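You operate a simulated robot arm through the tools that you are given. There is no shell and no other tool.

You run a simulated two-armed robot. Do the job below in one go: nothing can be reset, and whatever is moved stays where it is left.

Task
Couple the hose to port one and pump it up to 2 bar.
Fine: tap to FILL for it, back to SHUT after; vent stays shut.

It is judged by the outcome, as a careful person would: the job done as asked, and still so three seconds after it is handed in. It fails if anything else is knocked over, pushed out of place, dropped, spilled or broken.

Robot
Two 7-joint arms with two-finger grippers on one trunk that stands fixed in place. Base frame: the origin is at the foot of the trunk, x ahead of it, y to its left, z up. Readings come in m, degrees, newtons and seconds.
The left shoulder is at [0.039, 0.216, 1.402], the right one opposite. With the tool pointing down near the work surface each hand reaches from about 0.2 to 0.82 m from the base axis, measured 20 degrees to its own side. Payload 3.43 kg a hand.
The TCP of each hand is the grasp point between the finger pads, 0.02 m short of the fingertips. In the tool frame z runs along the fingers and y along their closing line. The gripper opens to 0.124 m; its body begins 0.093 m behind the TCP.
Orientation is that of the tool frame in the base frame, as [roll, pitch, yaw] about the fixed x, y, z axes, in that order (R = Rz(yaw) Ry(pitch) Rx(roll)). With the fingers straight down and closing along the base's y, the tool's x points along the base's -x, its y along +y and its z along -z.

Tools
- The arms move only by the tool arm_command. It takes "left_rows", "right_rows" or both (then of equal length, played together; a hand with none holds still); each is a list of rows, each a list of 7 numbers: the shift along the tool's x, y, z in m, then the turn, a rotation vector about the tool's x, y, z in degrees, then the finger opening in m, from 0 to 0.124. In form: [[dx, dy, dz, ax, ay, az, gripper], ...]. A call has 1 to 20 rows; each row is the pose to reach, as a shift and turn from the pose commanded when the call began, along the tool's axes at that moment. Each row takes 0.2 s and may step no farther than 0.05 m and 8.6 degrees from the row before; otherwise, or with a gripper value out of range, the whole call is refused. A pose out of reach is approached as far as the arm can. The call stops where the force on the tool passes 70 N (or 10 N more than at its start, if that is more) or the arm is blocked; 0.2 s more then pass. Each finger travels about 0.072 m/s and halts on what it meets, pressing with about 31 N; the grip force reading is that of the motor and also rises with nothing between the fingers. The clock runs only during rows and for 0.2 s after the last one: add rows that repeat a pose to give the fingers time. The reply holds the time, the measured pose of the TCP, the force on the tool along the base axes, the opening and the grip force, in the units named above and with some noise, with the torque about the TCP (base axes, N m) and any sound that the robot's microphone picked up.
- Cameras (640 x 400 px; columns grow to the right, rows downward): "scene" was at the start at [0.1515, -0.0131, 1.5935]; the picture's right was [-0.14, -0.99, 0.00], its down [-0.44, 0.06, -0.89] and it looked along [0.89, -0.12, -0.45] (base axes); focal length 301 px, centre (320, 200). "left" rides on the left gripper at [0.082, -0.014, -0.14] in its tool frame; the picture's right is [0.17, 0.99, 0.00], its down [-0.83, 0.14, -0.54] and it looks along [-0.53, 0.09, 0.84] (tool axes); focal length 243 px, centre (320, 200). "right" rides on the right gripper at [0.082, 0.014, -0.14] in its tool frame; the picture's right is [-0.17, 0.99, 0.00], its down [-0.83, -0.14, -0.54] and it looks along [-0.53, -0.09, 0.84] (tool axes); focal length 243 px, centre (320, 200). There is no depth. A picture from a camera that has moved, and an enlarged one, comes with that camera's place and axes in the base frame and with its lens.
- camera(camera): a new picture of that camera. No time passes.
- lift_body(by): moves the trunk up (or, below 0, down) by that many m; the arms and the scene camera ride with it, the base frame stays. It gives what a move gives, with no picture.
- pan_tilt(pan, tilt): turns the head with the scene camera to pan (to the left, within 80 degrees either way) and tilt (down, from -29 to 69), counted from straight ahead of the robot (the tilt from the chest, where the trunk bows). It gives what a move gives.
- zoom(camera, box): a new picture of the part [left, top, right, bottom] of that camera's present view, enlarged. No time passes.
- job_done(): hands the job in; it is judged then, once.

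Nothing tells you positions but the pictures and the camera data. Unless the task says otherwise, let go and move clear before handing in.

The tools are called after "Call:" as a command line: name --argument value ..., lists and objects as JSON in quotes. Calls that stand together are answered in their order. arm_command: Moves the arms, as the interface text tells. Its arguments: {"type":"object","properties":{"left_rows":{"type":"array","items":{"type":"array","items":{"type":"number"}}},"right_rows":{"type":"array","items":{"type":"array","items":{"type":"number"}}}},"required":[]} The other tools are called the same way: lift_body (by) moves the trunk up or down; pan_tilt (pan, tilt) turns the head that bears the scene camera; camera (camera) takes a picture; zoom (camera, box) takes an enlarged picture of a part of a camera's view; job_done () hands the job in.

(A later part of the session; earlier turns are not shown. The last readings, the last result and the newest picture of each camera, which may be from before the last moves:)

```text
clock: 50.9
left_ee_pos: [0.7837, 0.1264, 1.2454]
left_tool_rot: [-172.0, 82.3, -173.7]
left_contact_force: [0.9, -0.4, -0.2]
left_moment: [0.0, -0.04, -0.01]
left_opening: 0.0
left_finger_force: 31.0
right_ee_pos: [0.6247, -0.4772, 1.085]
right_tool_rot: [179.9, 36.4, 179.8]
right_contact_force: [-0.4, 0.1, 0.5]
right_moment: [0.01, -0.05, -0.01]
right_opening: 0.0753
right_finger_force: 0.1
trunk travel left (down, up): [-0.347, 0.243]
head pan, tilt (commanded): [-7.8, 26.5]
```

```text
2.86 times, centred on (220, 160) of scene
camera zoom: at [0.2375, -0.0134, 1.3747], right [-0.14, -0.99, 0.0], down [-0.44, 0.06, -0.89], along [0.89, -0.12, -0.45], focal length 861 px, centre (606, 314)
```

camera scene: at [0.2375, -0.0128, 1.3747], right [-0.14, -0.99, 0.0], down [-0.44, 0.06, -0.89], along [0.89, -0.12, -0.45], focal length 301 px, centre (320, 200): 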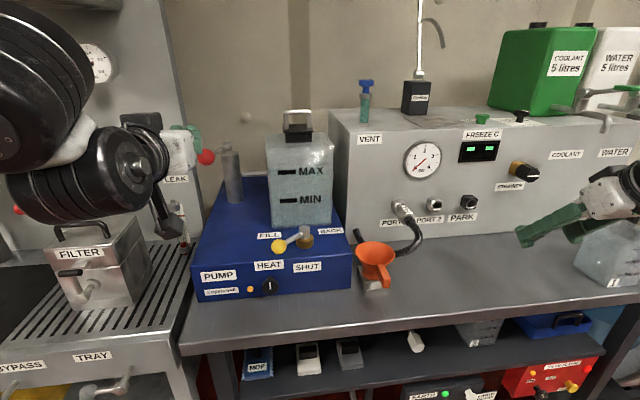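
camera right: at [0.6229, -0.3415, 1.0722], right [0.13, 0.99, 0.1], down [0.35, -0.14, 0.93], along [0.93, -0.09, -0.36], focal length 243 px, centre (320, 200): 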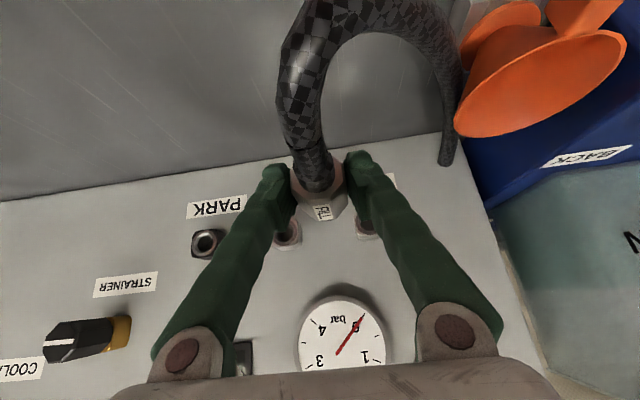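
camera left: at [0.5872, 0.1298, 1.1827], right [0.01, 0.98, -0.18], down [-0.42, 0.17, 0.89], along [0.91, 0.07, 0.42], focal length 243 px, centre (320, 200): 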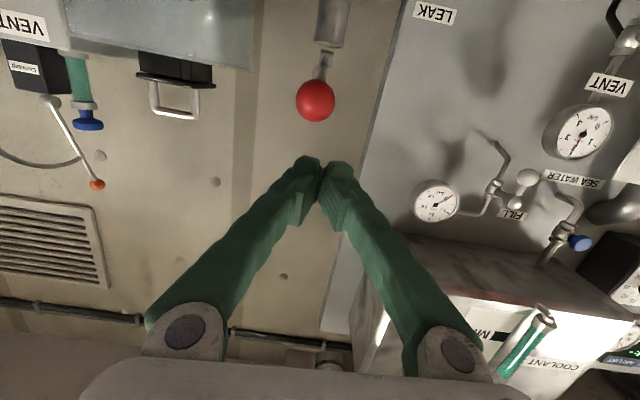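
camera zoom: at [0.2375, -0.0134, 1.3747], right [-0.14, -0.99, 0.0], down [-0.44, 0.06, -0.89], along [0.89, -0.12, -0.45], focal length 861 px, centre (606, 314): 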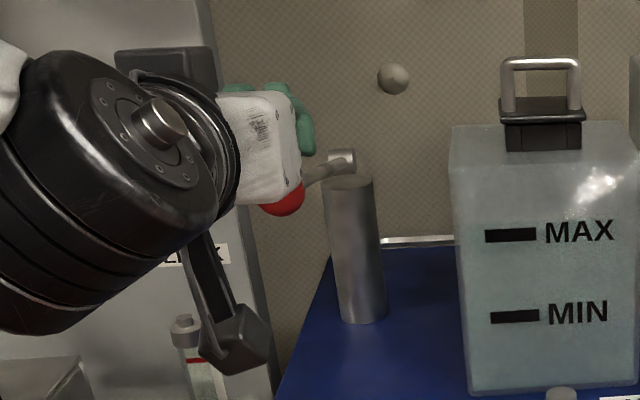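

Hand is above the ball. I'll press down in stages.

Call:
arm_command --left_rows '[[0.0198, 0, 0.0026, 0, 0, 0, 0.0], [0.0396, 0, 0.0052, 0, 0, 0, 0.0], [0.0595, 0, 0.0079, 0, 0, 0, 0.0], [0.0793, 0, 0.0105, 0, 0, 0, 0.0]]'

Call:
zoom --camera "scene" --box '[380, 120, 470, 190]'

Call:
zoom --camera "left" --box '[220, 60, 420, 240]'

Call:
zoom --camera "scene" --box '[150, 90, 290, 230]'

```text
clock: 51.9
left_ee_pos: [0.7816, 0.125, 1.1648]
left_tool_rot: [-171.8, 82.3, -173.4]
left_contact_force: [-0.1, 1.3, 1.7]
left_moment: [0.06, -0.01, 0.04]
left_opening: 0.0
left_finger_force: 31.1
right_ee_pos: [0.6251, -0.4769, 1.0853]
right_tool_rot: [180.0, 36.5, 180.0]
right_contact_force: [-0.3, 0.0, -0.7]
right_moment: [0.0, 0.03, 0.05]
right_opening: 0.0749
right_finger_force: 0.1
trunk travel left (down, up): [-0.347, 0.243]
head pan, tilt (commanded): [-7.8, 26.5]
```

```text
5.71 times, centred on (425, 155) of scene
camera zoom: at [0.2378, -0.0126, 1.3747], right [-0.14, -0.99, 0.0], down [-0.44, 0.06, -0.89], along [0.89, -0.12, -0.45], focal length 1722 px, centre (-280, 457)
```

zoom: 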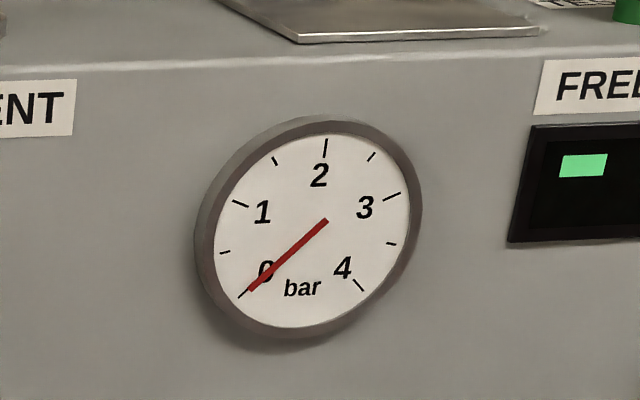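

```text
2.22 times, centred on (320, 150) of left
camera zoom: at [0.632, 0.1146, 1.1017], right [0.01, 0.98, -0.18], down [-0.42, 0.17, 0.89], along [0.91, 0.07, 0.42], focal length 539 px, centre (320, 311)
```

zoom: 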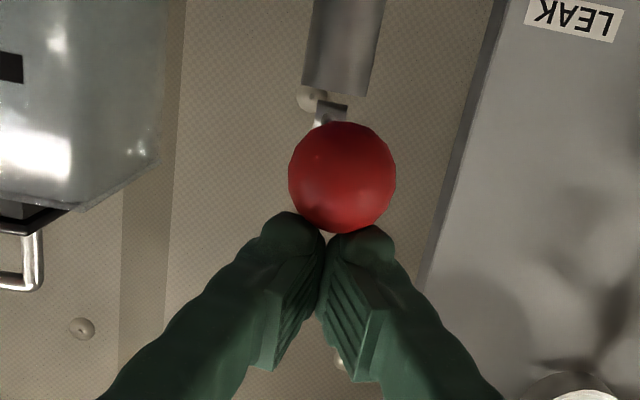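

```text
2.86 times, centred on (220, 160) of scene
camera zoom: at [0.2378, -0.0126, 1.3747], right [-0.14, -0.99, 0.0], down [-0.44, 0.06, -0.89], along [0.89, -0.12, -0.45], focal length 861 px, centre (606, 314)
```

zoom: 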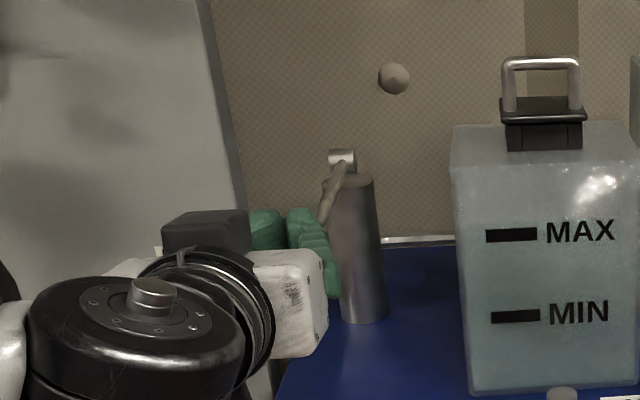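

Very light spring, with the ball now at about z 1.13. I'll keep pressing to find the bottom stop.

Call:
arm_command --left_rows '[[0.0149, 0, 0.002, 0, 0, 0, 0.0], [0.0297, 0, 0.004, 0, 0, 0, 0.0], [0.0396, 0, 0.0052, 0, 0, 0, 0.0], [0.0496, 0, 0.0066, 0, 0, 0, 0.0], [0.0595, 0, 0.0079, 0, 0, 0, 0.0]]'

Call:
zoom --camera "scene" --box '[380, 120, 470, 190]'

Call:
zoom --camera "left" --box '[220, 60, 420, 240]'

Call:
zoom --camera "scene" --box '[150, 90, 290, 270]'

```text
clock: 53.1
left_ee_pos: [0.7808, 0.1239, 1.1063]
left_tool_rot: [-171.6, 82.4, -173.4]
left_contact_force: [-0.9, 1.1, 3.4]
left_moment: [0.04, -0.05, 0.04]
left_opening: 0.0
left_finger_force: 30.8
right_ee_pos: [0.6236, -0.4775, 1.0849]
right_tool_rot: [180.0, 36.5, -180.0]
right_contact_force: [0.5, 0.1, -0.7]
right_moment: [0.0, 0.01, -0.01]
right_opening: 0.0751
right_finger_force: 0.2
trunk travel left (down, up): [-0.347, 0.243]
head pan, tilt (commanded): [-7.8, 26.5]
```

```text
5.71 times, centred on (425, 155) of scene
camera zoom: at [0.2375, -0.0129, 1.3747], right [-0.14, -0.99, 0.0], down [-0.44, 0.06, -0.89], along [0.89, -0.12, -0.45], focal length 1722 px, centre (-280, 457)
```

zoom: 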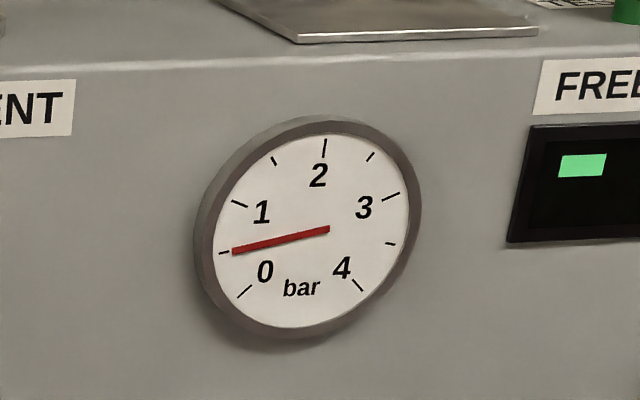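

```text
2.22 times, centred on (320, 150) of left
camera zoom: at [0.6311, 0.1134, 1.0421], right [0.01, 0.98, -0.18], down [-0.42, 0.17, 0.89], along [0.91, 0.07, 0.42], focal length 539 px, centre (320, 311)
```

zoom: 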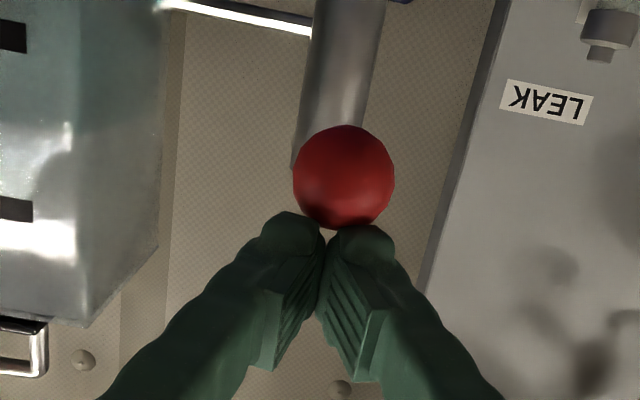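

```text
2.22 times, centred on (220, 180) of scene
camera zoom: at [0.2375, -0.0129, 1.3747], right [-0.14, -0.99, 0.0], down [-0.44, 0.06, -0.89], along [0.89, -0.12, -0.45], focal length 670 px, centre (542, 244)
```

zoom: 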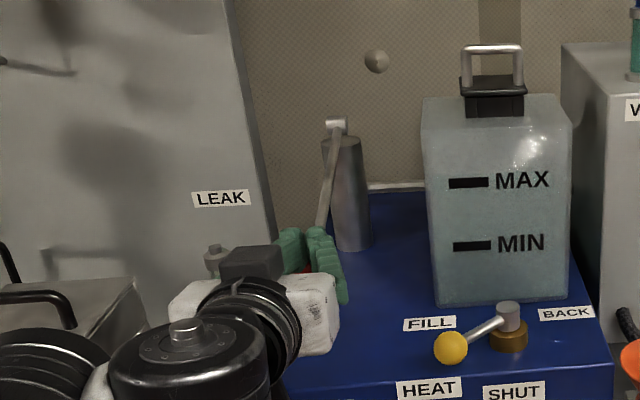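

The gauge rose to 0.5 bar, so the coupling and tap are both working. I'll let the lever return to the top and check that the pressure holds.

Call:
arm_command --left_rows '[[-0.04, 0, -0.0053, 0, 0, 0, 0.0], [-0.08, 0, -0.0106, 0, 0, 0, 0.0], [-0.12, 0, -0.0159, 0, 0, 0, 0.0], [-0.132, 0, -0.0175, 0, 0, 0, 0.0]]'

Call:
zoom --camera "scene" --box '[380, 120, 470, 190]'

Call:
zoom --camera "left" --box '[220, 60, 420, 240]'

```text
clock: 54.1
left_ee_pos: [0.7813, 0.1265, 1.2372]
left_tool_rot: [-172.2, 82.3, -173.9]
left_contact_force: [-0.8, -0.1, -0.1]
left_moment: [0.02, 0.0, 0.0]
left_opening: 0.0001
left_finger_force: 31.3
right_ee_pos: [0.6253, -0.4773, 1.0844]
right_tool_rot: [-180.0, 36.5, 179.9]
right_contact_force: [0.4, 0.0, 0.1]
right_moment: [-0.02, 0.01, -0.04]
right_opening: 0.0751
right_finger_force: 0.1
trunk travel left (down, up): [-0.347, 0.243]
head pan, tilt (commanded): [-7.8, 26.5]
```

```text
5.71 times, centred on (425, 155) of scene
camera zoom: at [0.2382, -0.013, 1.3746], right [-0.14, -0.99, 0.0], down [-0.44, 0.06, -0.89], along [0.89, -0.12, -0.45], focal length 1722 px, centre (-280, 457)
```

zoom: 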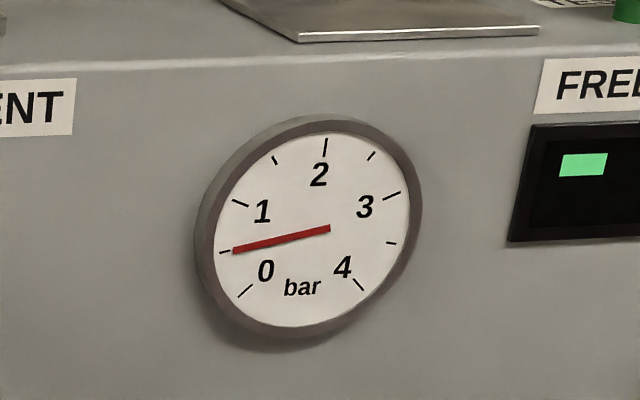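

```text
2.22 times, centred on (320, 150) of left
camera zoom: at [0.6315, 0.1157, 1.1746], right [0.01, 0.98, -0.18], down [-0.42, 0.17, 0.89], along [0.91, 0.07, 0.41], focal length 539 px, centre (320, 311)
```

zoom: 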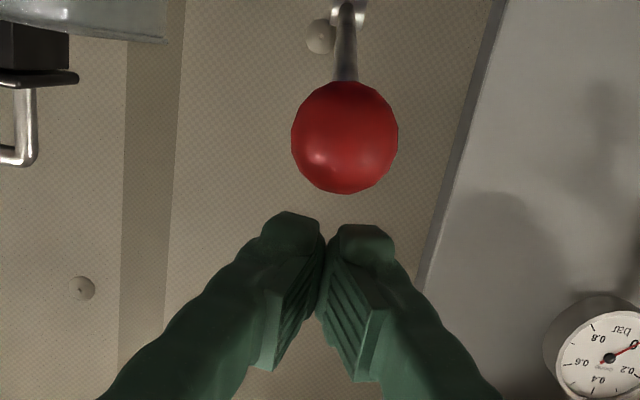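

Pressure holds at 0.5 bar. Second stroke, with the same travel.

Call:
arm_command --left_rows '[[0.03, 0, 0.004, 0, 0, 0, 0.0], [0.06, 0, 0.0079, 0, 0, 0, 0.0], [0.09, 0, 0.0119, 0, 0, 0, 0.0], [0.11, 0, 0.0145, 0, 0, 0, 0.0], [0.121, 0, 0.016, 0, 0, 0, 0.0], [0.131, 0, 0.0173, 0, 0, 0, 0.0]]'

Call:
zoom --camera "scene" --box '[380, 120, 470, 190]'

Call:
arm_command --left_rows '[[-0.04, 0, -0.0053, 0, 0, 0, 0.0], [-0.08, 0, -0.0106, 0, 0, 0, 0.0], [-0.12, 0, -0.0159, 0, 0, 0, 0.0], [-0.131, 0, -0.0173, 0, 0, 0, 0.0]]'

Call:
zoom --camera "scene" --box '[380, 120, 470, 190]'

```text
clock: 55.5
left_ee_pos: [0.7824, 0.1236, 1.1061]
left_tool_rot: [-171.8, 82.4, -173.4]
left_contact_force: [-0.8, 1.3, 4.3]
left_moment: [0.01, -0.04, 0.03]
left_opening: 0.0
left_finger_force: 31.2
right_ee_pos: [0.6244, -0.4781, 1.0856]
right_tool_rot: [-180.0, 36.5, 180.0]
right_contact_force: [-0.1, -0.3, -0.6]
right_moment: [0.02, 0.02, -0.02]
right_opening: 0.075
right_finger_force: 0.0
trunk travel left (down, up): [-0.347, 0.243]
head pan, tilt (commanded): [-7.8, 26.5]
```

```text
5.71 times, centred on (425, 155) of scene
camera zoom: at [0.2375, -0.0131, 1.3747], right [-0.14, -0.99, 0.0], down [-0.44, 0.06, -0.89], along [0.89, -0.12, -0.45], focal length 1722 px, centre (-280, 457)
```

zoom: 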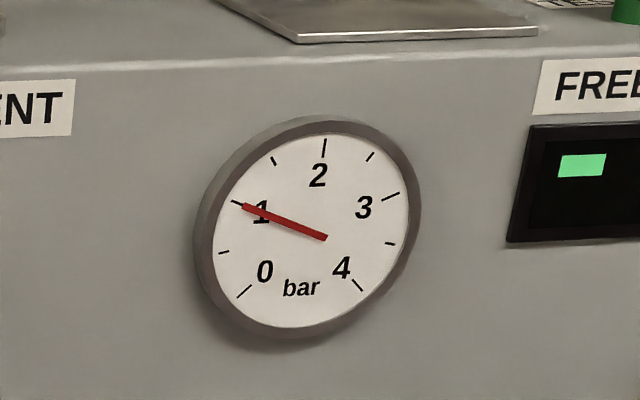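

```text
clock: 56.5
left_ee_pos: [0.7803, 0.127, 1.2393]
left_tool_rot: [-172.4, 82.4, -174.1]
left_contact_force: [0.0, 0.0, 0.9]
left_moment: [0.0, 0.01, 0.0]
left_opening: 0.0
left_finger_force: 30.6
right_ee_pos: [0.6242, -0.478, 1.084]
right_tool_rot: [-179.9, 36.6, -179.9]
right_contact_force: [0.0, 0.2, 0.2]
right_moment: [0.0, 0.02, 0.02]
right_opening: 0.0752
right_finger_force: 0.1
trunk travel left (down, up): [-0.347, 0.243]
head pan, tilt (commanded): [-7.8, 26.5]
```

```text
5.71 times, centred on (425, 155) of scene
camera zoom: at [0.2382, -0.013, 1.3745], right [-0.14, -0.99, 0.0], down [-0.44, 0.06, -0.89], along [0.89, -0.12, -0.45], focal length 1722 px, centre (-280, 457)
```

zoom: 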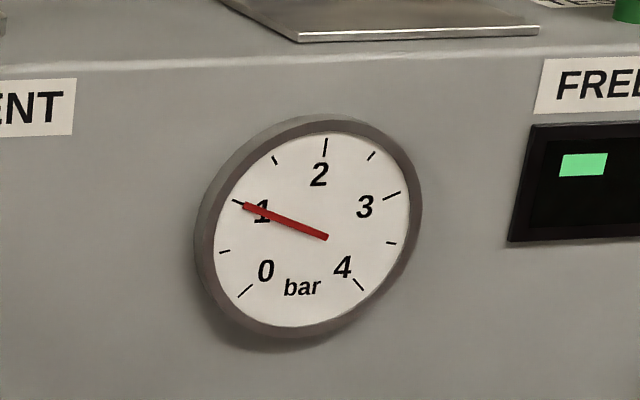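

The gauge reads 1 bar and holds: each full stroke adds 0.5 bar. Third stroke.

Call:
arm_command --left_rows '[[0.03, 0, 0.004, 0, 0, 0, 0.0], [0.06, 0, 0.0079, 0, 0, 0, 0.0], [0.09, 0, 0.0119, 0, 0, 0, 0.0], [0.11, 0, 0.0145, 0, 0, 0, 0.0], [0.121, 0, 0.016, 0, 0, 0, 0.0], [0.132, 0, 0.0175, 0, 0, 0, 0.0]]'

Call:
zoom --camera "scene" --box '[380, 120, 470, 190]'

Call:
arm_command --left_rows '[[-0.04, 0, -0.0053, 0, 0, 0, 0.0], [-0.08, 0, -0.0106, 0, 0, 0, 0.0], [-0.12, 0, -0.0159, 0, 0, 0, 0.0], [-0.131, 0, -0.0173, 0, 0, 0, 0.0]]'

Call:
zoom --camera "scene" --box '[380, 120, 470, 190]'

Call:
zoom --camera "left" --box '[220, 60, 420, 240]'

```text
clock: 57.9
left_ee_pos: [0.7807, 0.125, 1.1047]
left_tool_rot: [-172.0, 82.5, -173.7]
left_contact_force: [-0.7, 1.9, 5.1]
left_moment: [0.03, -0.03, 0.01]
left_opening: 0.0
left_finger_force: 34.4
right_ee_pos: [0.624, -0.4753, 1.0856]
right_tool_rot: [179.9, 36.6, -179.9]
right_contact_force: [0.0, 0.4, -0.1]
right_moment: [0.0, 0.0, 0.01]
right_opening: 0.0752
right_finger_force: 0.1
trunk travel left (down, up): [-0.347, 0.243]
head pan, tilt (commanded): [-7.8, 26.5]
```

```text
5.71 times, centred on (425, 155) of scene
camera zoom: at [0.2375, -0.0128, 1.3747], right [-0.14, -0.99, 0.0], down [-0.44, 0.06, -0.89], along [0.89, -0.12, -0.45], focal length 1722 px, centre (-280, 457)
```

zoom: 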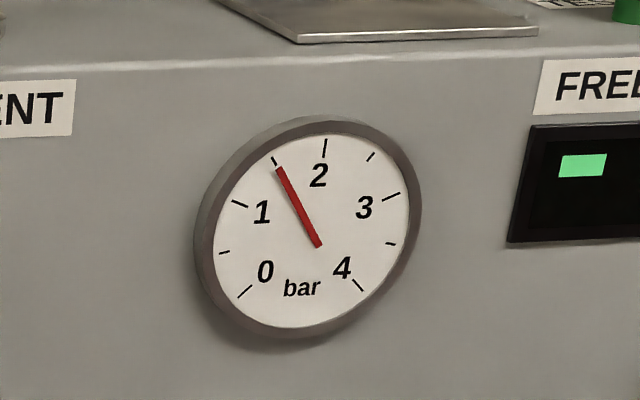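

```text
clock: 58.9
left_ee_pos: [0.7822, 0.1258, 1.236]
left_tool_rot: [-172.2, 82.4, -173.9]
left_contact_force: [0.7, 0.3, 0.0]
left_moment: [0.01, 0.0, 0.0]
left_opening: 0.0
left_finger_force: 34.4
right_ee_pos: [0.6249, -0.4763, 1.0849]
right_tool_rot: [180.0, 36.6, -180.0]
right_contact_force: [0.1, -0.3, -0.4]
right_moment: [-0.02, 0.0, -0.01]
right_opening: 0.0753
right_finger_force: 0.1
trunk travel left (down, up): [-0.347, 0.243]
head pan, tilt (commanded): [-7.8, 26.5]
```

```text
5.71 times, centred on (425, 155) of scene
camera zoom: at [0.2382, -0.013, 1.3745], right [-0.14, -0.99, 0.0], down [-0.44, 0.06, -0.89], along [0.89, -0.12, -0.45], focal length 1722 px, centre (-280, 457)
```

zoom: 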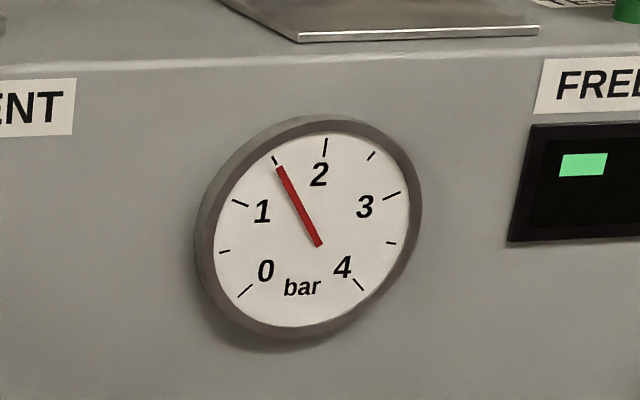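

```text
2.22 times, centred on (320, 150) of left
camera zoom: at [0.6323, 0.1159, 1.1737], right [0.01, 0.98, -0.18], down [-0.42, 0.17, 0.89], along [0.91, 0.07, 0.41], focal length 539 px, centre (320, 311)
```

zoom: 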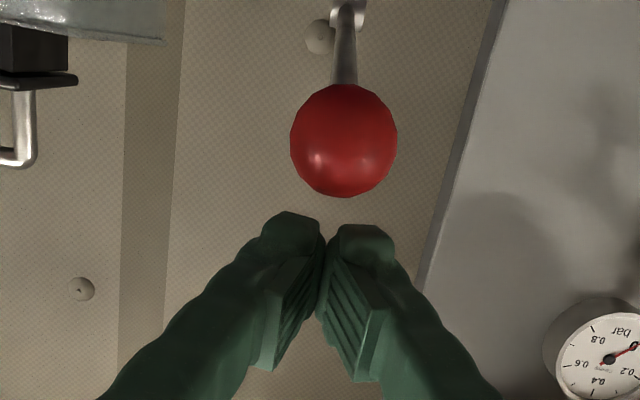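

It reads 1.5 bar. One last full stroke should bring it to 2 bar.

Call:
arm_command --left_rows '[[0.03, 0, 0.004, 0, 0, 0, 0.0], [0.06, 0, 0.0079, 0, 0, 0, 0.0], [0.09, 0, 0.0119, 0, 0, 0, 0.0], [0.11, 0, 0.0145, 0, 0, 0, 0.0], [0.121, 0, 0.016, 0, 0, 0, 0.0], [0.131, 0, 0.0173, 0, 0, 0, 0.0]]'

Call:
zoom --camera "scene" --box '[380, 120, 470, 190]'

Call:
arm_command --left_rows '[[-0.04, 0, -0.0053, 0, 0, 0, 0.0], [-0.08, 0, -0.0106, 0, 0, 0, 0.0], [-0.12, 0, -0.0159, 0, 0, 0, 0.0], [-0.131, 0, -0.0173, 0, 0, 0, 0.0]]'

Call:
zoom --camera "scene" --box '[380, 120, 470, 190]'

Call:
camera --camera "scene"

```text
clock: 60.3
left_ee_pos: [0.7803, 0.1234, 1.1046]
left_tool_rot: [-172.2, 82.4, -174.0]
left_contact_force: [-2.1, 1.0, 4.3]
left_moment: [0.07, -0.01, 0.0]
left_opening: 0.0
left_finger_force: 34.3
right_ee_pos: [0.6238, -0.4771, 1.0854]
right_tool_rot: [-179.9, 36.5, -179.9]
right_contact_force: [0.7, -0.2, 0.0]
right_moment: [-0.01, -0.01, 0.01]
right_opening: 0.075
right_finger_force: 0.0
trunk travel left (down, up): [-0.347, 0.243]
head pan, tilt (commanded): [-7.8, 26.5]
```

```text
5.71 times, centred on (425, 155) of scene
camera zoom: at [0.2373, -0.0129, 1.3747], right [-0.14, -0.99, 0.0], down [-0.44, 0.06, -0.89], along [0.89, -0.12, -0.45], focal length 1722 px, centre (-280, 457)
```

zoom: 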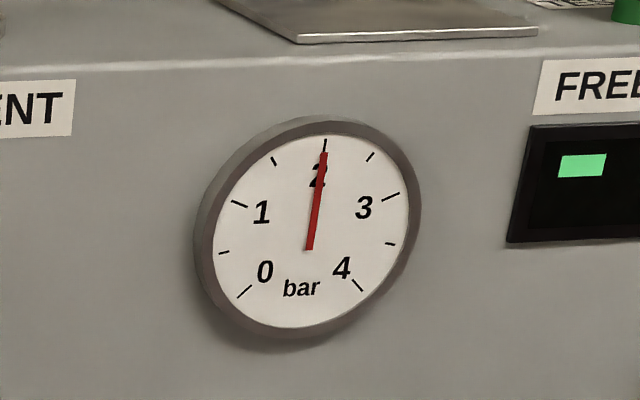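

```text
clock: 61.3
left_ee_pos: [0.7814, 0.1254, 1.2367]
left_tool_rot: [-172.2, 82.3, -173.9]
left_contact_force: [0.2, 0.2, -0.7]
left_moment: [-0.03, -0.03, 0.0]
left_opening: 0.0
left_finger_force: 34.4
right_ee_pos: [0.625, -0.4784, 1.085]
right_tool_rot: [-180.0, 36.5, -180.0]
right_contact_force: [-0.3, 0.5, -0.7]
right_moment: [0.01, 0.04, 0.02]
right_opening: 0.0749
right_finger_force: 0.0
trunk travel left (down, up): [-0.347, 0.243]
head pan, tilt (commanded): [-7.8, 26.5]
```

```text
5.71 times, centred on (425, 155) of scene
camera zoom: at [0.2383, -0.0131, 1.3745], right [-0.14, -0.99, 0.0], down [-0.44, 0.06, -0.89], along [0.89, -0.12, -0.45], focal length 1722 px, centre (-280, 457)
```

zoom: 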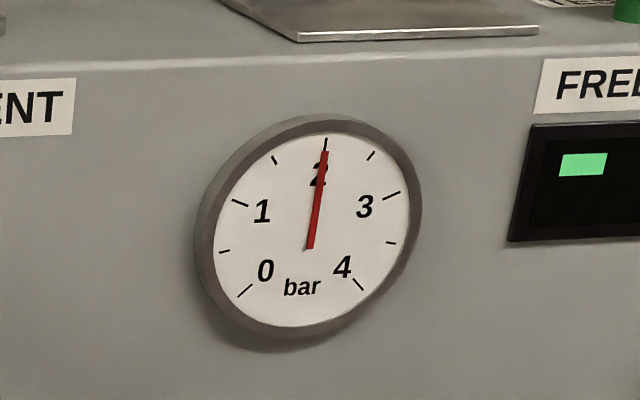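

```text
taken
camera scene: at [0.2383, -0.0131, 1.3745], right [-0.14, -0.99, 0.0], down [-0.44, 0.06, -0.89], along [0.89, -0.12, -0.45], focal length 301 px, centre (320, 200)
```

scene: 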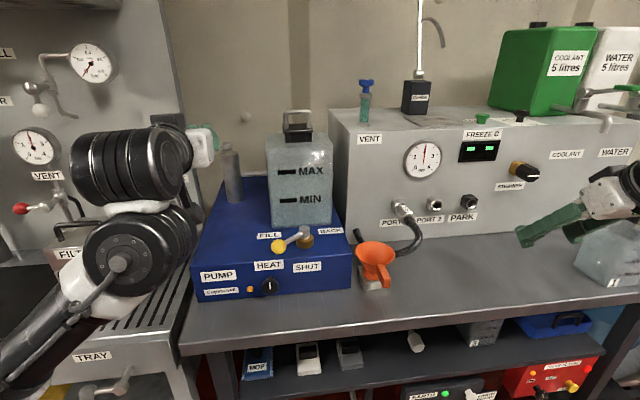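

The gauge reads exactly 2 bar and holds. Next I'll return the tap to SHUT, first moving the left hand sideways off the lever and pitching it back down.

Call:
arm_command --left_rows '[[-0.006, -0.03, -0.012, 0, 0, 0, 0.0], [-0.007, -0.06, -0.025, 0, 4, 0, 0.0], [-0.008, -0.0812, -0.0385, 0, 12, 0, 0.0], [-0.008, -0.0812, -0.0385, 0, 20, 0, 0.02], [-0.008, -0.0812, -0.0385, 0, 28, 0, 0.03], [-0.008, -0.0812, -0.0385, 0, 36, 0, 0.05], [-0.008, -0.0812, -0.0385, 0, 44, 0, 0.07], [-0.008, -0.0812, -0.0385, 0, 50, 0, 0.07]]'

Call:
camera --camera "scene"

Call:
camera --camera "left"

```text
clock: 63.2
left_ee_pos: [0.7958, 0.0621, 1.0988]
left_tool_rot: [-179.9, 20.4, -177.8]
left_contact_force: [8.0, -13.7, 5.5]
left_moment: [0.14, -0.05, -0.33]
left_opening: 0.0623
left_finger_force: 0.0
left hand out of reach, approached as far as the arm can: row 6, 7, 8
right_ee_pos: [0.6254, -0.479, 1.0835]
right_tool_rot: [179.8, 36.4, 180.0]
right_contact_force: [-0.9, 0.0, 0.6]
right_moment: [0.02, 0.01, 0.03]
right_opening: 0.0749
right_finger_force: 0.0
trunk travel left (down, up): [-0.347, 0.243]
head pan, tilt (commanded): [-7.8, 26.5]
stopped in row 8 (left hand): the arm was blocked; the commanded pose is now the measured one
```

```text
taken
camera scene: at [0.239, -0.016, 1.3744], right [-0.14, -0.99, 0.0], down [-0.44, 0.06, -0.89], along [0.89, -0.12, -0.45], focal length 301 px, centre (320, 200)
```

scene: 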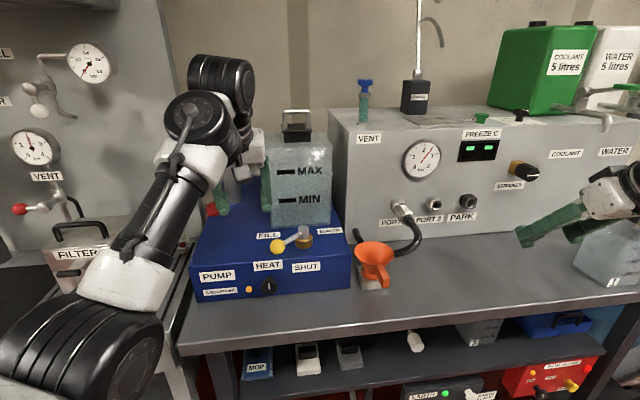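

```text
taken
camera left: at [0.6696, 0.0444, 1.2005], right [-0.19, 0.98, -0.06], down [0.58, 0.16, 0.79], along [0.79, 0.12, -0.6], focal length 243 px, centre (320, 200)
```

left: 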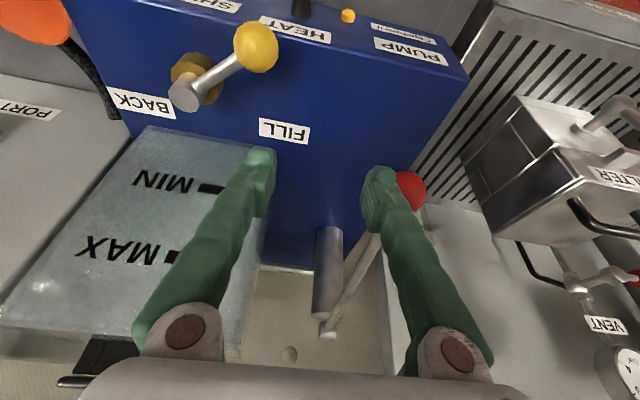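

The arm couldn't reach that pose and sagged, and it may have touched the pump lever. I'll check the gauge before anything else.

Call:
zoom --camera "scene" --box '[380, 120, 470, 190]'

Call:
zoom --camera "scene" --box '[170, 100, 350, 290]'

Call:
zoom --camera "left" --box '[240, 120, 480, 350]'

```text
5.71 times, centred on (425, 155) of scene
camera zoom: at [0.239, -0.016, 1.3744], right [-0.14, -0.99, 0.0], down [-0.44, 0.06, -0.89], along [0.89, -0.12, -0.45], focal length 1722 px, centre (-280, 457)
```

zoom: 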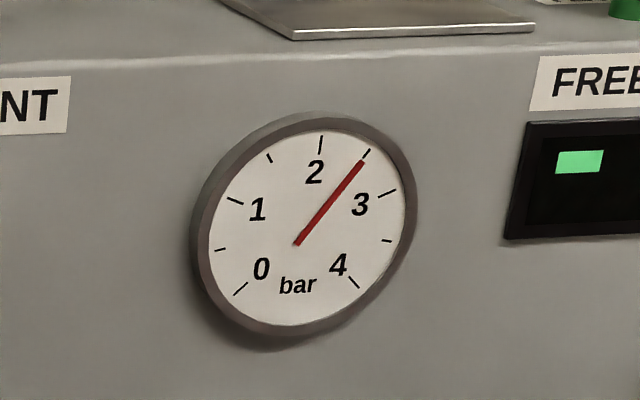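

```text
2.11 times, centred on (260, 195) of scene
camera zoom: at [0.239, -0.016, 1.3744], right [-0.14, -0.99, 0.0], down [-0.44, 0.06, -0.89], along [0.89, -0.12, -0.45], focal length 634 px, centre (446, 210)
```

zoom: 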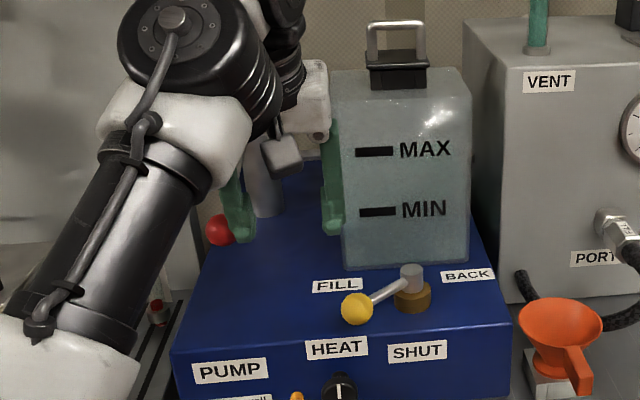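

```text
1.74 times, centred on (360, 235) of left
camera zoom: at [0.6696, 0.0444, 1.2005], right [-0.19, 0.98, -0.06], down [0.58, 0.16, 0.79], along [0.79, 0.12, -0.6], focal length 422 px, centre (250, 139)
```

zoom: 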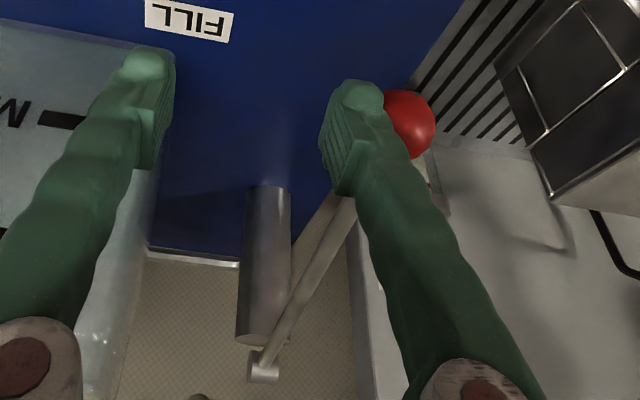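

The sagging hand pushed the lever through one extra stroke, so the gauge now reads 2.5 bar and I'll have to correct that. I'll slide the hand sideways off the lever, then back, without pressing it again.

Call:
arm_command --left_rows '[[0.0007, -0.02, -0.0003, 0, 0, 0, 0.062], [0.024, -0.024, -0.009, 0, 0, 0, 0.062], [0.0479, -0.0281, -0.0178, 0, 0, 0, 0.062], [0.0787, -0.0365, -0.0506, 0, 0, 0, 0.062]]'

Call:
camera --camera "scene"

Call:
zoom --camera "scene" --box '[380, 120, 470, 190]'

Call:
camera --camera "left"

```text
clock: 64.4
left_ee_pos: [0.788, 0.0585, 1.0869]
left_tool_rot: [178.7, 19.5, -173.2]
left_contact_force: [-0.5, -0.8, -0.3]
left_moment: [0.01, -0.02, -0.01]
left_opening: 0.062
left_finger_force: 0.0
left hand out of reach, approached as far as the arm can: row 2, 3, 4
right_ee_pos: [0.6253, -0.477, 1.0842]
right_tool_rot: [-180.0, 36.5, -179.9]
right_contact_force: [0.2, 0.2, -0.2]
right_moment: [0.05, 0.0, 0.0]
right_opening: 0.0749
right_finger_force: 0.2
trunk travel left (down, up): [-0.347, 0.243]
head pan, tilt (commanded): [-7.8, 26.5]
stopped in row 4 (left hand): the arm was blocked; the commanded pose is now the measured one
```

```text
taken
camera scene: at [0.2378, -0.0131, 1.3746], right [-0.14, -0.99, 0.0], down [-0.44, 0.06, -0.89], along [0.89, -0.12, -0.45], focal length 301 px, centre (320, 200)
```

scene: 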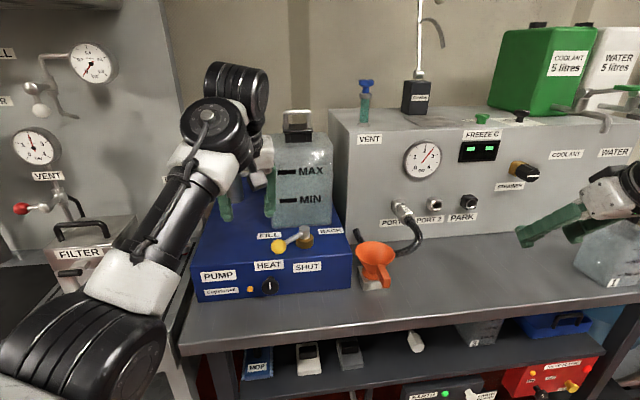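

```text
5.71 times, centred on (425, 155) of scene
camera zoom: at [0.2378, -0.0131, 1.3746], right [-0.14, -0.99, 0.0], down [-0.44, 0.06, -0.89], along [0.89, -0.12, -0.45], focal length 1722 px, centre (-280, 457)
```

zoom: 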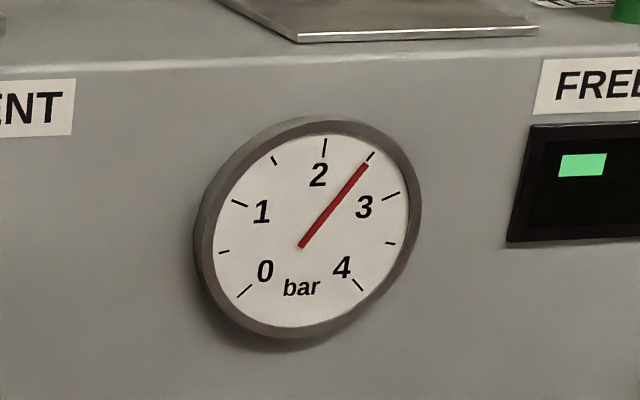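

```text
taken
camera left: at [0.6672, 0.027, 1.1908], right [-0.28, 0.96, -0.03], down [0.58, 0.2, 0.79], along [0.76, 0.2, -0.61], focal length 243 px, centre (320, 200)
```

left: 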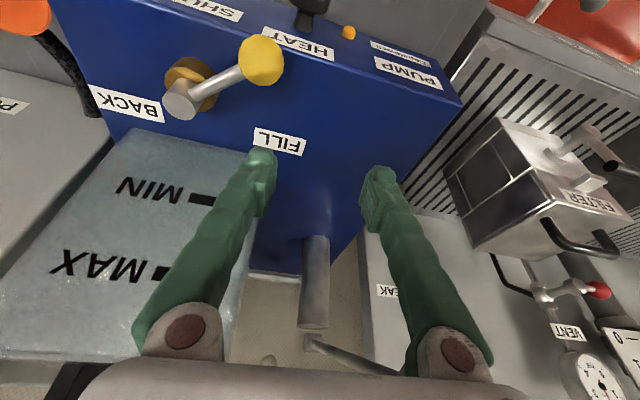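

The lever has sprung back up and the gauge holds at 2.5 bar. The left arm is folded at its wrist limit, so I'll turn the hand back toward level about its grasp point, which also moves it away from the lever, before repositioning.

Call:
arm_command --left_rows '[[0, -0.008, 0, 0, -7, 0, 0.062], [0, -0.015, 0, 0, -14, 0, 0.05], [0, -0.015, 0, 0, -21, 0, 0.03], [0, -0.015, 0, 0, -28, 0, 0.02], [0, -0.015, 0, 0, -35, 0, 0.02], [0, -0.015, 0, 0, -42, 0, 0.02]]'

Call:
camera --camera "scene"

Call:
camera --camera "left"

```text
clock: 65.8
left_ee_pos: [0.7897, 0.0404, 1.0895]
left_tool_rot: [177.8, 61.7, -174.9]
left_contact_force: [1.2, 0.3, 0.4]
left_moment: [-0.01, -0.04, -0.04]
left_opening: 0.0198
left_finger_force: 0.1
right_ee_pos: [0.6245, -0.4761, 1.0848]
right_tool_rot: [-179.9, 36.5, 180.0]
right_contact_force: [-0.4, 0.4, 0.4]
right_moment: [0.01, -0.01, -0.03]
right_opening: 0.0748
right_finger_force: 0.1
trunk travel left (down, up): [-0.347, 0.243]
head pan, tilt (commanded): [-7.8, 26.5]
```

```text
taken
camera scene: at [0.238, -0.0125, 1.3746], right [-0.14, -0.99, 0.0], down [-0.44, 0.06, -0.89], along [0.89, -0.12, -0.45], focal length 301 px, centre (320, 200)
```

scene: 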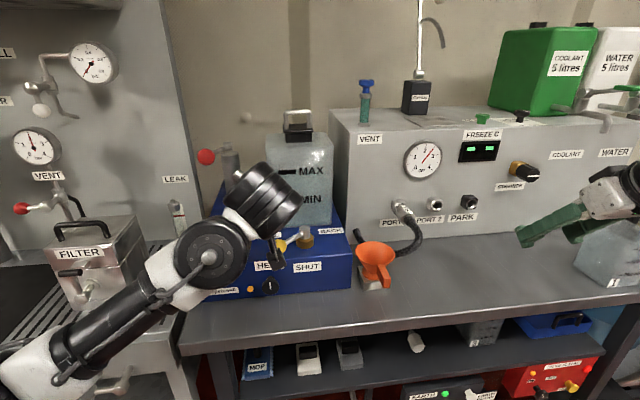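

```text
taken
camera left: at [0.6301, 0.0072, 1.0829], right [-0.2, 0.97, -0.13], down [-0.1, 0.11, 0.99], along [0.98, 0.21, 0.07], focal length 243 px, centre (320, 200)
```

left: 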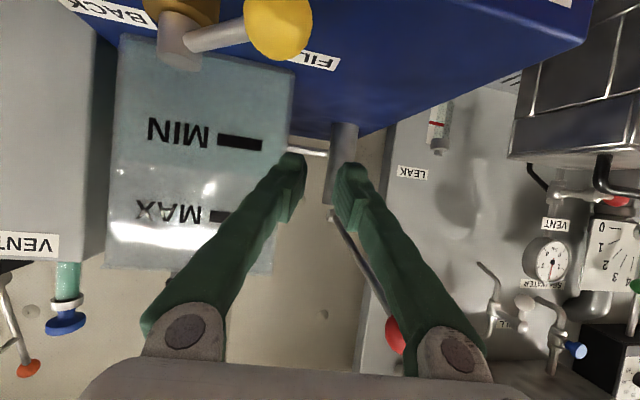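

The left hand is clear of the lever and back in a workable posture. I'll move it back and yaw it to face the tap lever.

Call:
arm_command --left_rows '[[0.0187, 0.0099, -0.0343, 0, 0, 0, 0.02], [0.0373, 0.0197, -0.0687, 0, 0, 0, 0.03], [0.0443, 0.0245, -0.0814, 7.04, -0.15, 3.79, 0.05]]'

Call:
camera --camera "scene"

```text
clock: 66.6
left_ee_pos: [0.694, 0.0537, 1.0892]
left_tool_rot: [177.8, 61.7, 177.1]
left_contact_force: [-0.5, -0.7, 0.3]
left_moment: [0.0, 0.02, -0.04]
left_opening: 0.0501
left_finger_force: 0.1
right_ee_pos: [0.6248, -0.4769, 1.0856]
right_tool_rot: [-179.9, 36.5, 180.0]
right_contact_force: [-0.3, -0.3, 0.2]
right_moment: [-0.01, 0.0, -0.01]
right_opening: 0.0749
right_finger_force: 0.0
trunk travel left (down, up): [-0.347, 0.243]
head pan, tilt (commanded): [-7.8, 26.5]
```

```text
taken
camera scene: at [0.2379, -0.0119, 1.3746], right [-0.14, -0.99, 0.0], down [-0.44, 0.06, -0.89], along [0.89, -0.12, -0.45], focal length 301 px, centre (320, 200)
```

scene: 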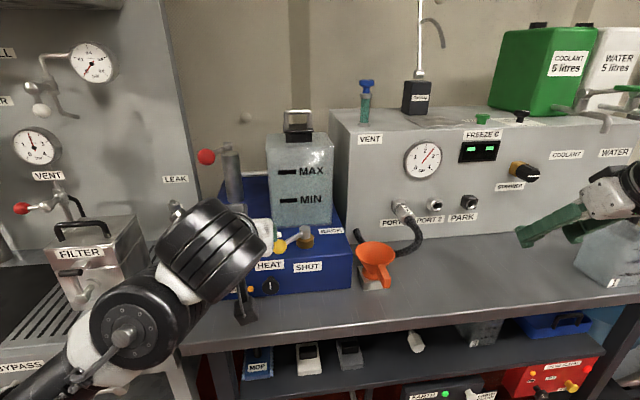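

Call:
arm_command --left_rows '[[0, 0, 0, 7.04, -0.15, 3.79, 0.06], [0, 0, 0, 14.1, -0.3, 7.6, 0.07], [0, 0, 0, 21.1, -0.4, 11.4, 0.07], [0, 0, 0, 28.2, -0.6, 15.2, 0.07], [0, 0, 0, 35.2, -0.7, 18.9, 0.07], [0, 0, 0, 37.0, -0.8, 19.9, 0.07]]'

Call:
camera --camera "scene"

Call:
camera --camera "left"

```text
clock: 68.0
left_ee_pos: [0.6947, 0.0551, 1.0886]
left_tool_rot: [176.9, 61.5, 134.3]
left_contact_force: [0.4, 0.0, 0.3]
left_moment: [0.01, -0.01, 0.0]
left_opening: 0.0703
left_finger_force: 0.1
right_ee_pos: [0.6239, -0.4778, 1.0838]
right_tool_rot: [-179.9, 36.5, 179.9]
right_contact_force: [-0.6, 0.0, 0.5]
right_moment: [0.0, -0.01, -0.02]
right_opening: 0.0749
right_finger_force: 0.0
trunk travel left (down, up): [-0.347, 0.243]
head pan, tilt (commanded): [-7.8, 26.5]
```

```text
taken
camera scene: at [0.2377, -0.0133, 1.3746], right [-0.14, -0.99, 0.0], down [-0.44, 0.06, -0.89], along [0.89, -0.12, -0.45], focal length 301 px, centre (320, 200)
```

scene: 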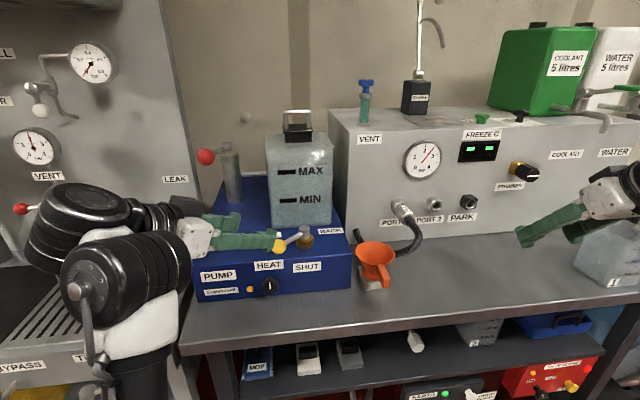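

```text
taken
camera left: at [0.5667, 0.1552, 1.0831], right [0.62, 0.78, -0.12], down [0.02, 0.14, 0.99], along [0.79, -0.61, 0.07], focal length 243 px, centre (320, 200)
```

left: 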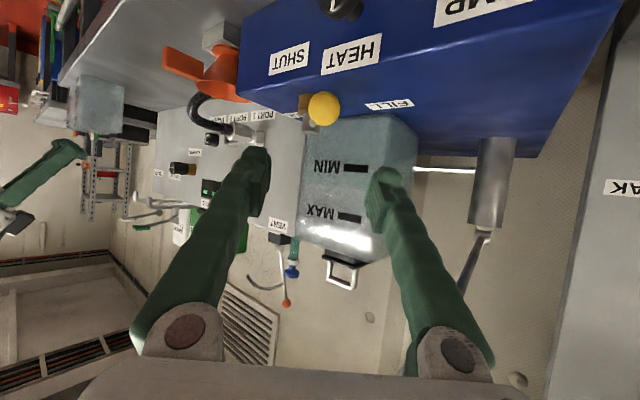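

Call:
zoom --camera "left" --box '[240, 60, 420, 220]'

Call:
zoom --camera "scene" --box '[240, 190, 340, 290]'

```text
2.50 times, centred on (330, 140) of left
camera zoom: at [0.5667, 0.1552, 1.0831], right [0.62, 0.78, -0.12], down [0.02, 0.14, 0.99], along [0.79, -0.61, 0.07], focal length 606 px, centre (295, 350)
```

zoom: 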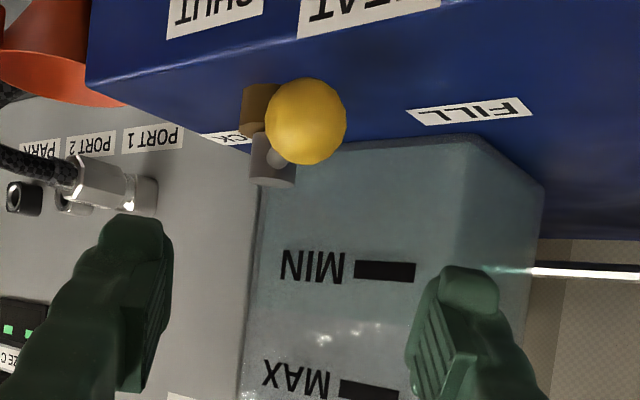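

```text
4.00 times, centred on (290, 240) of scene
camera zoom: at [0.2377, -0.0133, 1.3746], right [-0.14, -0.99, 0.0], down [-0.44, 0.06, -0.89], along [0.89, -0.12, -0.45], focal length 1205 px, centre (440, 40)
```

zoom: 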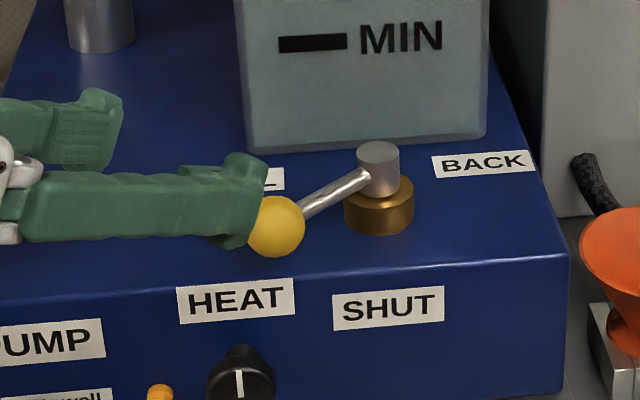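

Call:
arm_command --left_rows '[[0.015, -0.001, 0.02, 0, 0, 0, 0.07], [0.03, -0.002, 0.045, 0, 0, 0, 0.07], [0.03, -0.002, 0.07, 0, 0, 0, 0.065], [0.03, -0.002, 0.092, 0, 0, 0, 0.055], [0.03, -0.002, 0.092, 0, 0, 0, 0.055]]'

Call:
zoom --camera "left" --box '[220, 90, 420, 230]'

Call:
zoom --camera "scene" --box '[230, 180, 350, 290]'

```text
clock: 69.2
left_ee_pos: [0.7146, 0.0321, 1.0426]
left_tool_rot: [177.8, 61.6, 135.1]
left_contact_force: [0.4, -0.3, 1.6]
left_moment: [-0.01, 0.0, -0.01]
left_opening: 0.055
left_finger_force: 0.1
left hand out of reach, approached as far as the arm can: row 3, 4, 5
right_ee_pos: [0.625, -0.477, 1.0845]
right_tool_rot: [-180.0, 36.5, 180.0]
right_contact_force: [-1.0, 0.3, 0.2]
right_moment: [0.01, 0.01, 0.01]
right_opening: 0.0748
right_finger_force: 0.1
trunk travel left (down, up): [-0.347, 0.243]
head pan, tilt (commanded): [-7.8, 26.5]
```

```text
2.86 times, centred on (320, 160) of left
camera zoom: at [0.5864, 0.1323, 1.0363], right [0.62, 0.78, -0.13], down [0.02, 0.14, 0.99], along [0.79, -0.61, 0.07], focal length 693 px, centre (320, 314)
```

zoom: 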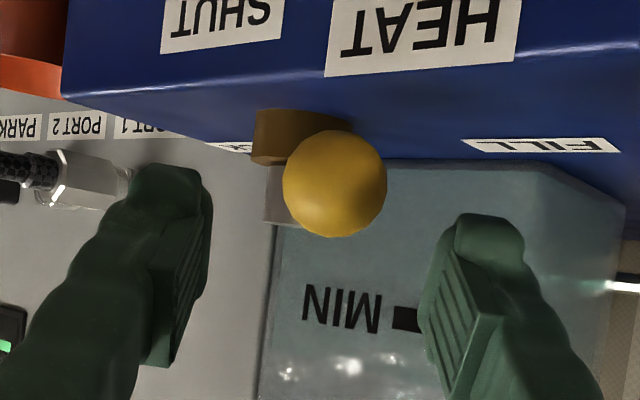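

```text
3.64 times, centred on (290, 235) of scene
camera zoom: at [0.2381, -0.0131, 1.3746], right [-0.14, -0.99, 0.0], down [-0.44, 0.06, -0.89], along [0.89, -0.12, -0.45], focal length 1096 px, centre (429, 73)
```

zoom: 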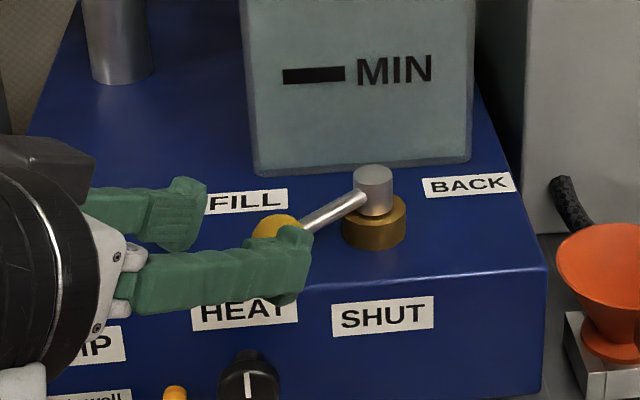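

In this arm posture the left hand can't reach the tap ball. The right arm is free and better placed, so I'll withdraw the left hand and use the right hand for the tap.

Call:
arm_command --left_rows '[[0, 0, -0.04, 0, 0, 0, 0.06], [0.002, 0.01, -0.075, 0, 0, 0, 0.06], [0.003, 0.03, -0.1, 0, 0, 0, 0.05], [0.004, 0.045, -0.115, 0, 0, 0, 0.05]]'

Call:
camera --camera "scene"

```text
clock: 70.2
left_ee_pos: [0.664, 0.1185, 1.0985]
left_tool_rot: [165.6, 58.3, 122.1]
left_contact_force: [-0.3, -1.3, 2.0]
left_moment: [0.08, 0.08, 0.03]
left_opening: 0.0501
left_finger_force: 0.1
right_ee_pos: [0.6235, -0.478, 1.0856]
right_tool_rot: [-179.9, 36.5, 180.0]
right_contact_force: [0.3, -0.2, 0.4]
right_moment: [0.04, 0.01, -0.02]
right_opening: 0.075
right_finger_force: 0.0
trunk travel left (down, up): [-0.347, 0.243]
head pan, tilt (commanded): [-7.8, 26.5]
```

```text
taken
camera scene: at [0.2379, -0.0131, 1.3747], right [-0.14, -0.99, 0.0], down [-0.44, 0.06, -0.89], along [0.89, -0.12, -0.45], focal length 301 px, centre (320, 200)
```

scene: 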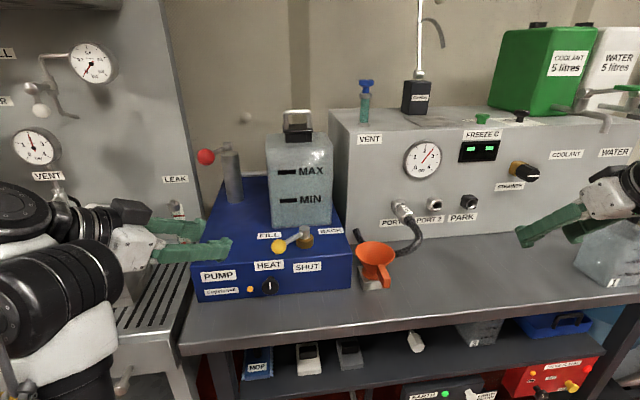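

Call:
pan_tilt --pan 25 --tilt 35

Call:
camera --camera "scene"

Call:
camera --camera "left"

```text
clock: 71.2
left_ee_pos: [0.6677, 0.1272, 1.096]
left_tool_rot: [166.4, 58.3, 123.6]
left_contact_force: [-0.4, 0.4, -0.2]
left_moment: [-0.04, 0.0, 0.0]
left_opening: 0.0501
left_finger_force: 0.0
right_ee_pos: [0.6242, -0.4775, 1.0847]
right_tool_rot: [180.0, 36.5, 179.9]
right_contact_force: [0.1, 0.1, -0.3]
right_moment: [0.0, 0.03, -0.03]
right_opening: 0.075
right_finger_force: 0.0
trunk travel left (down, up): [-0.347, 0.243]
head pan, tilt (commanded): [25.0, 35.0]
```

```text
taken
camera scene: at [0.2271, 0.0364, 1.3613], right [0.42, -0.91, 0.0], down [-0.52, -0.24, -0.82], along [0.74, 0.35, -0.57], focal length 301 px, centre (320, 200)
```

scene: 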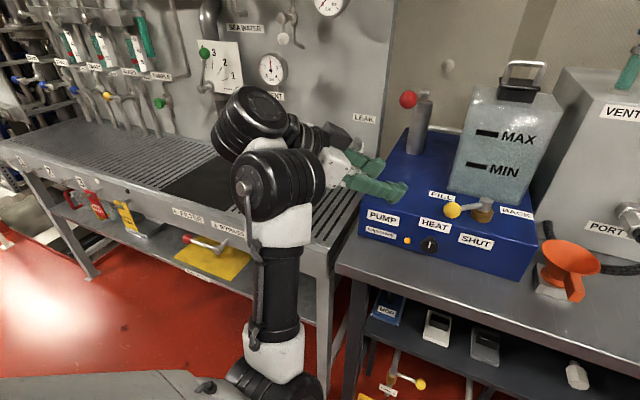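

```text
taken
camera left: at [0.5428, 0.2315, 1.0952], right [0.64, 0.77, -0.02], down [-0.01, 0.04, 1.0], along [0.77, -0.64, 0.03], focal length 243 px, centre (320, 200)
```

left: 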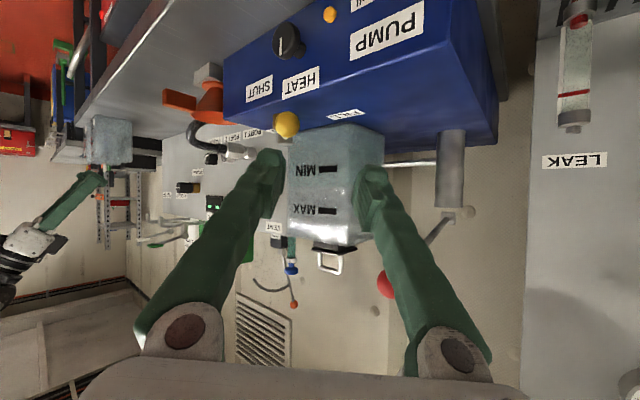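

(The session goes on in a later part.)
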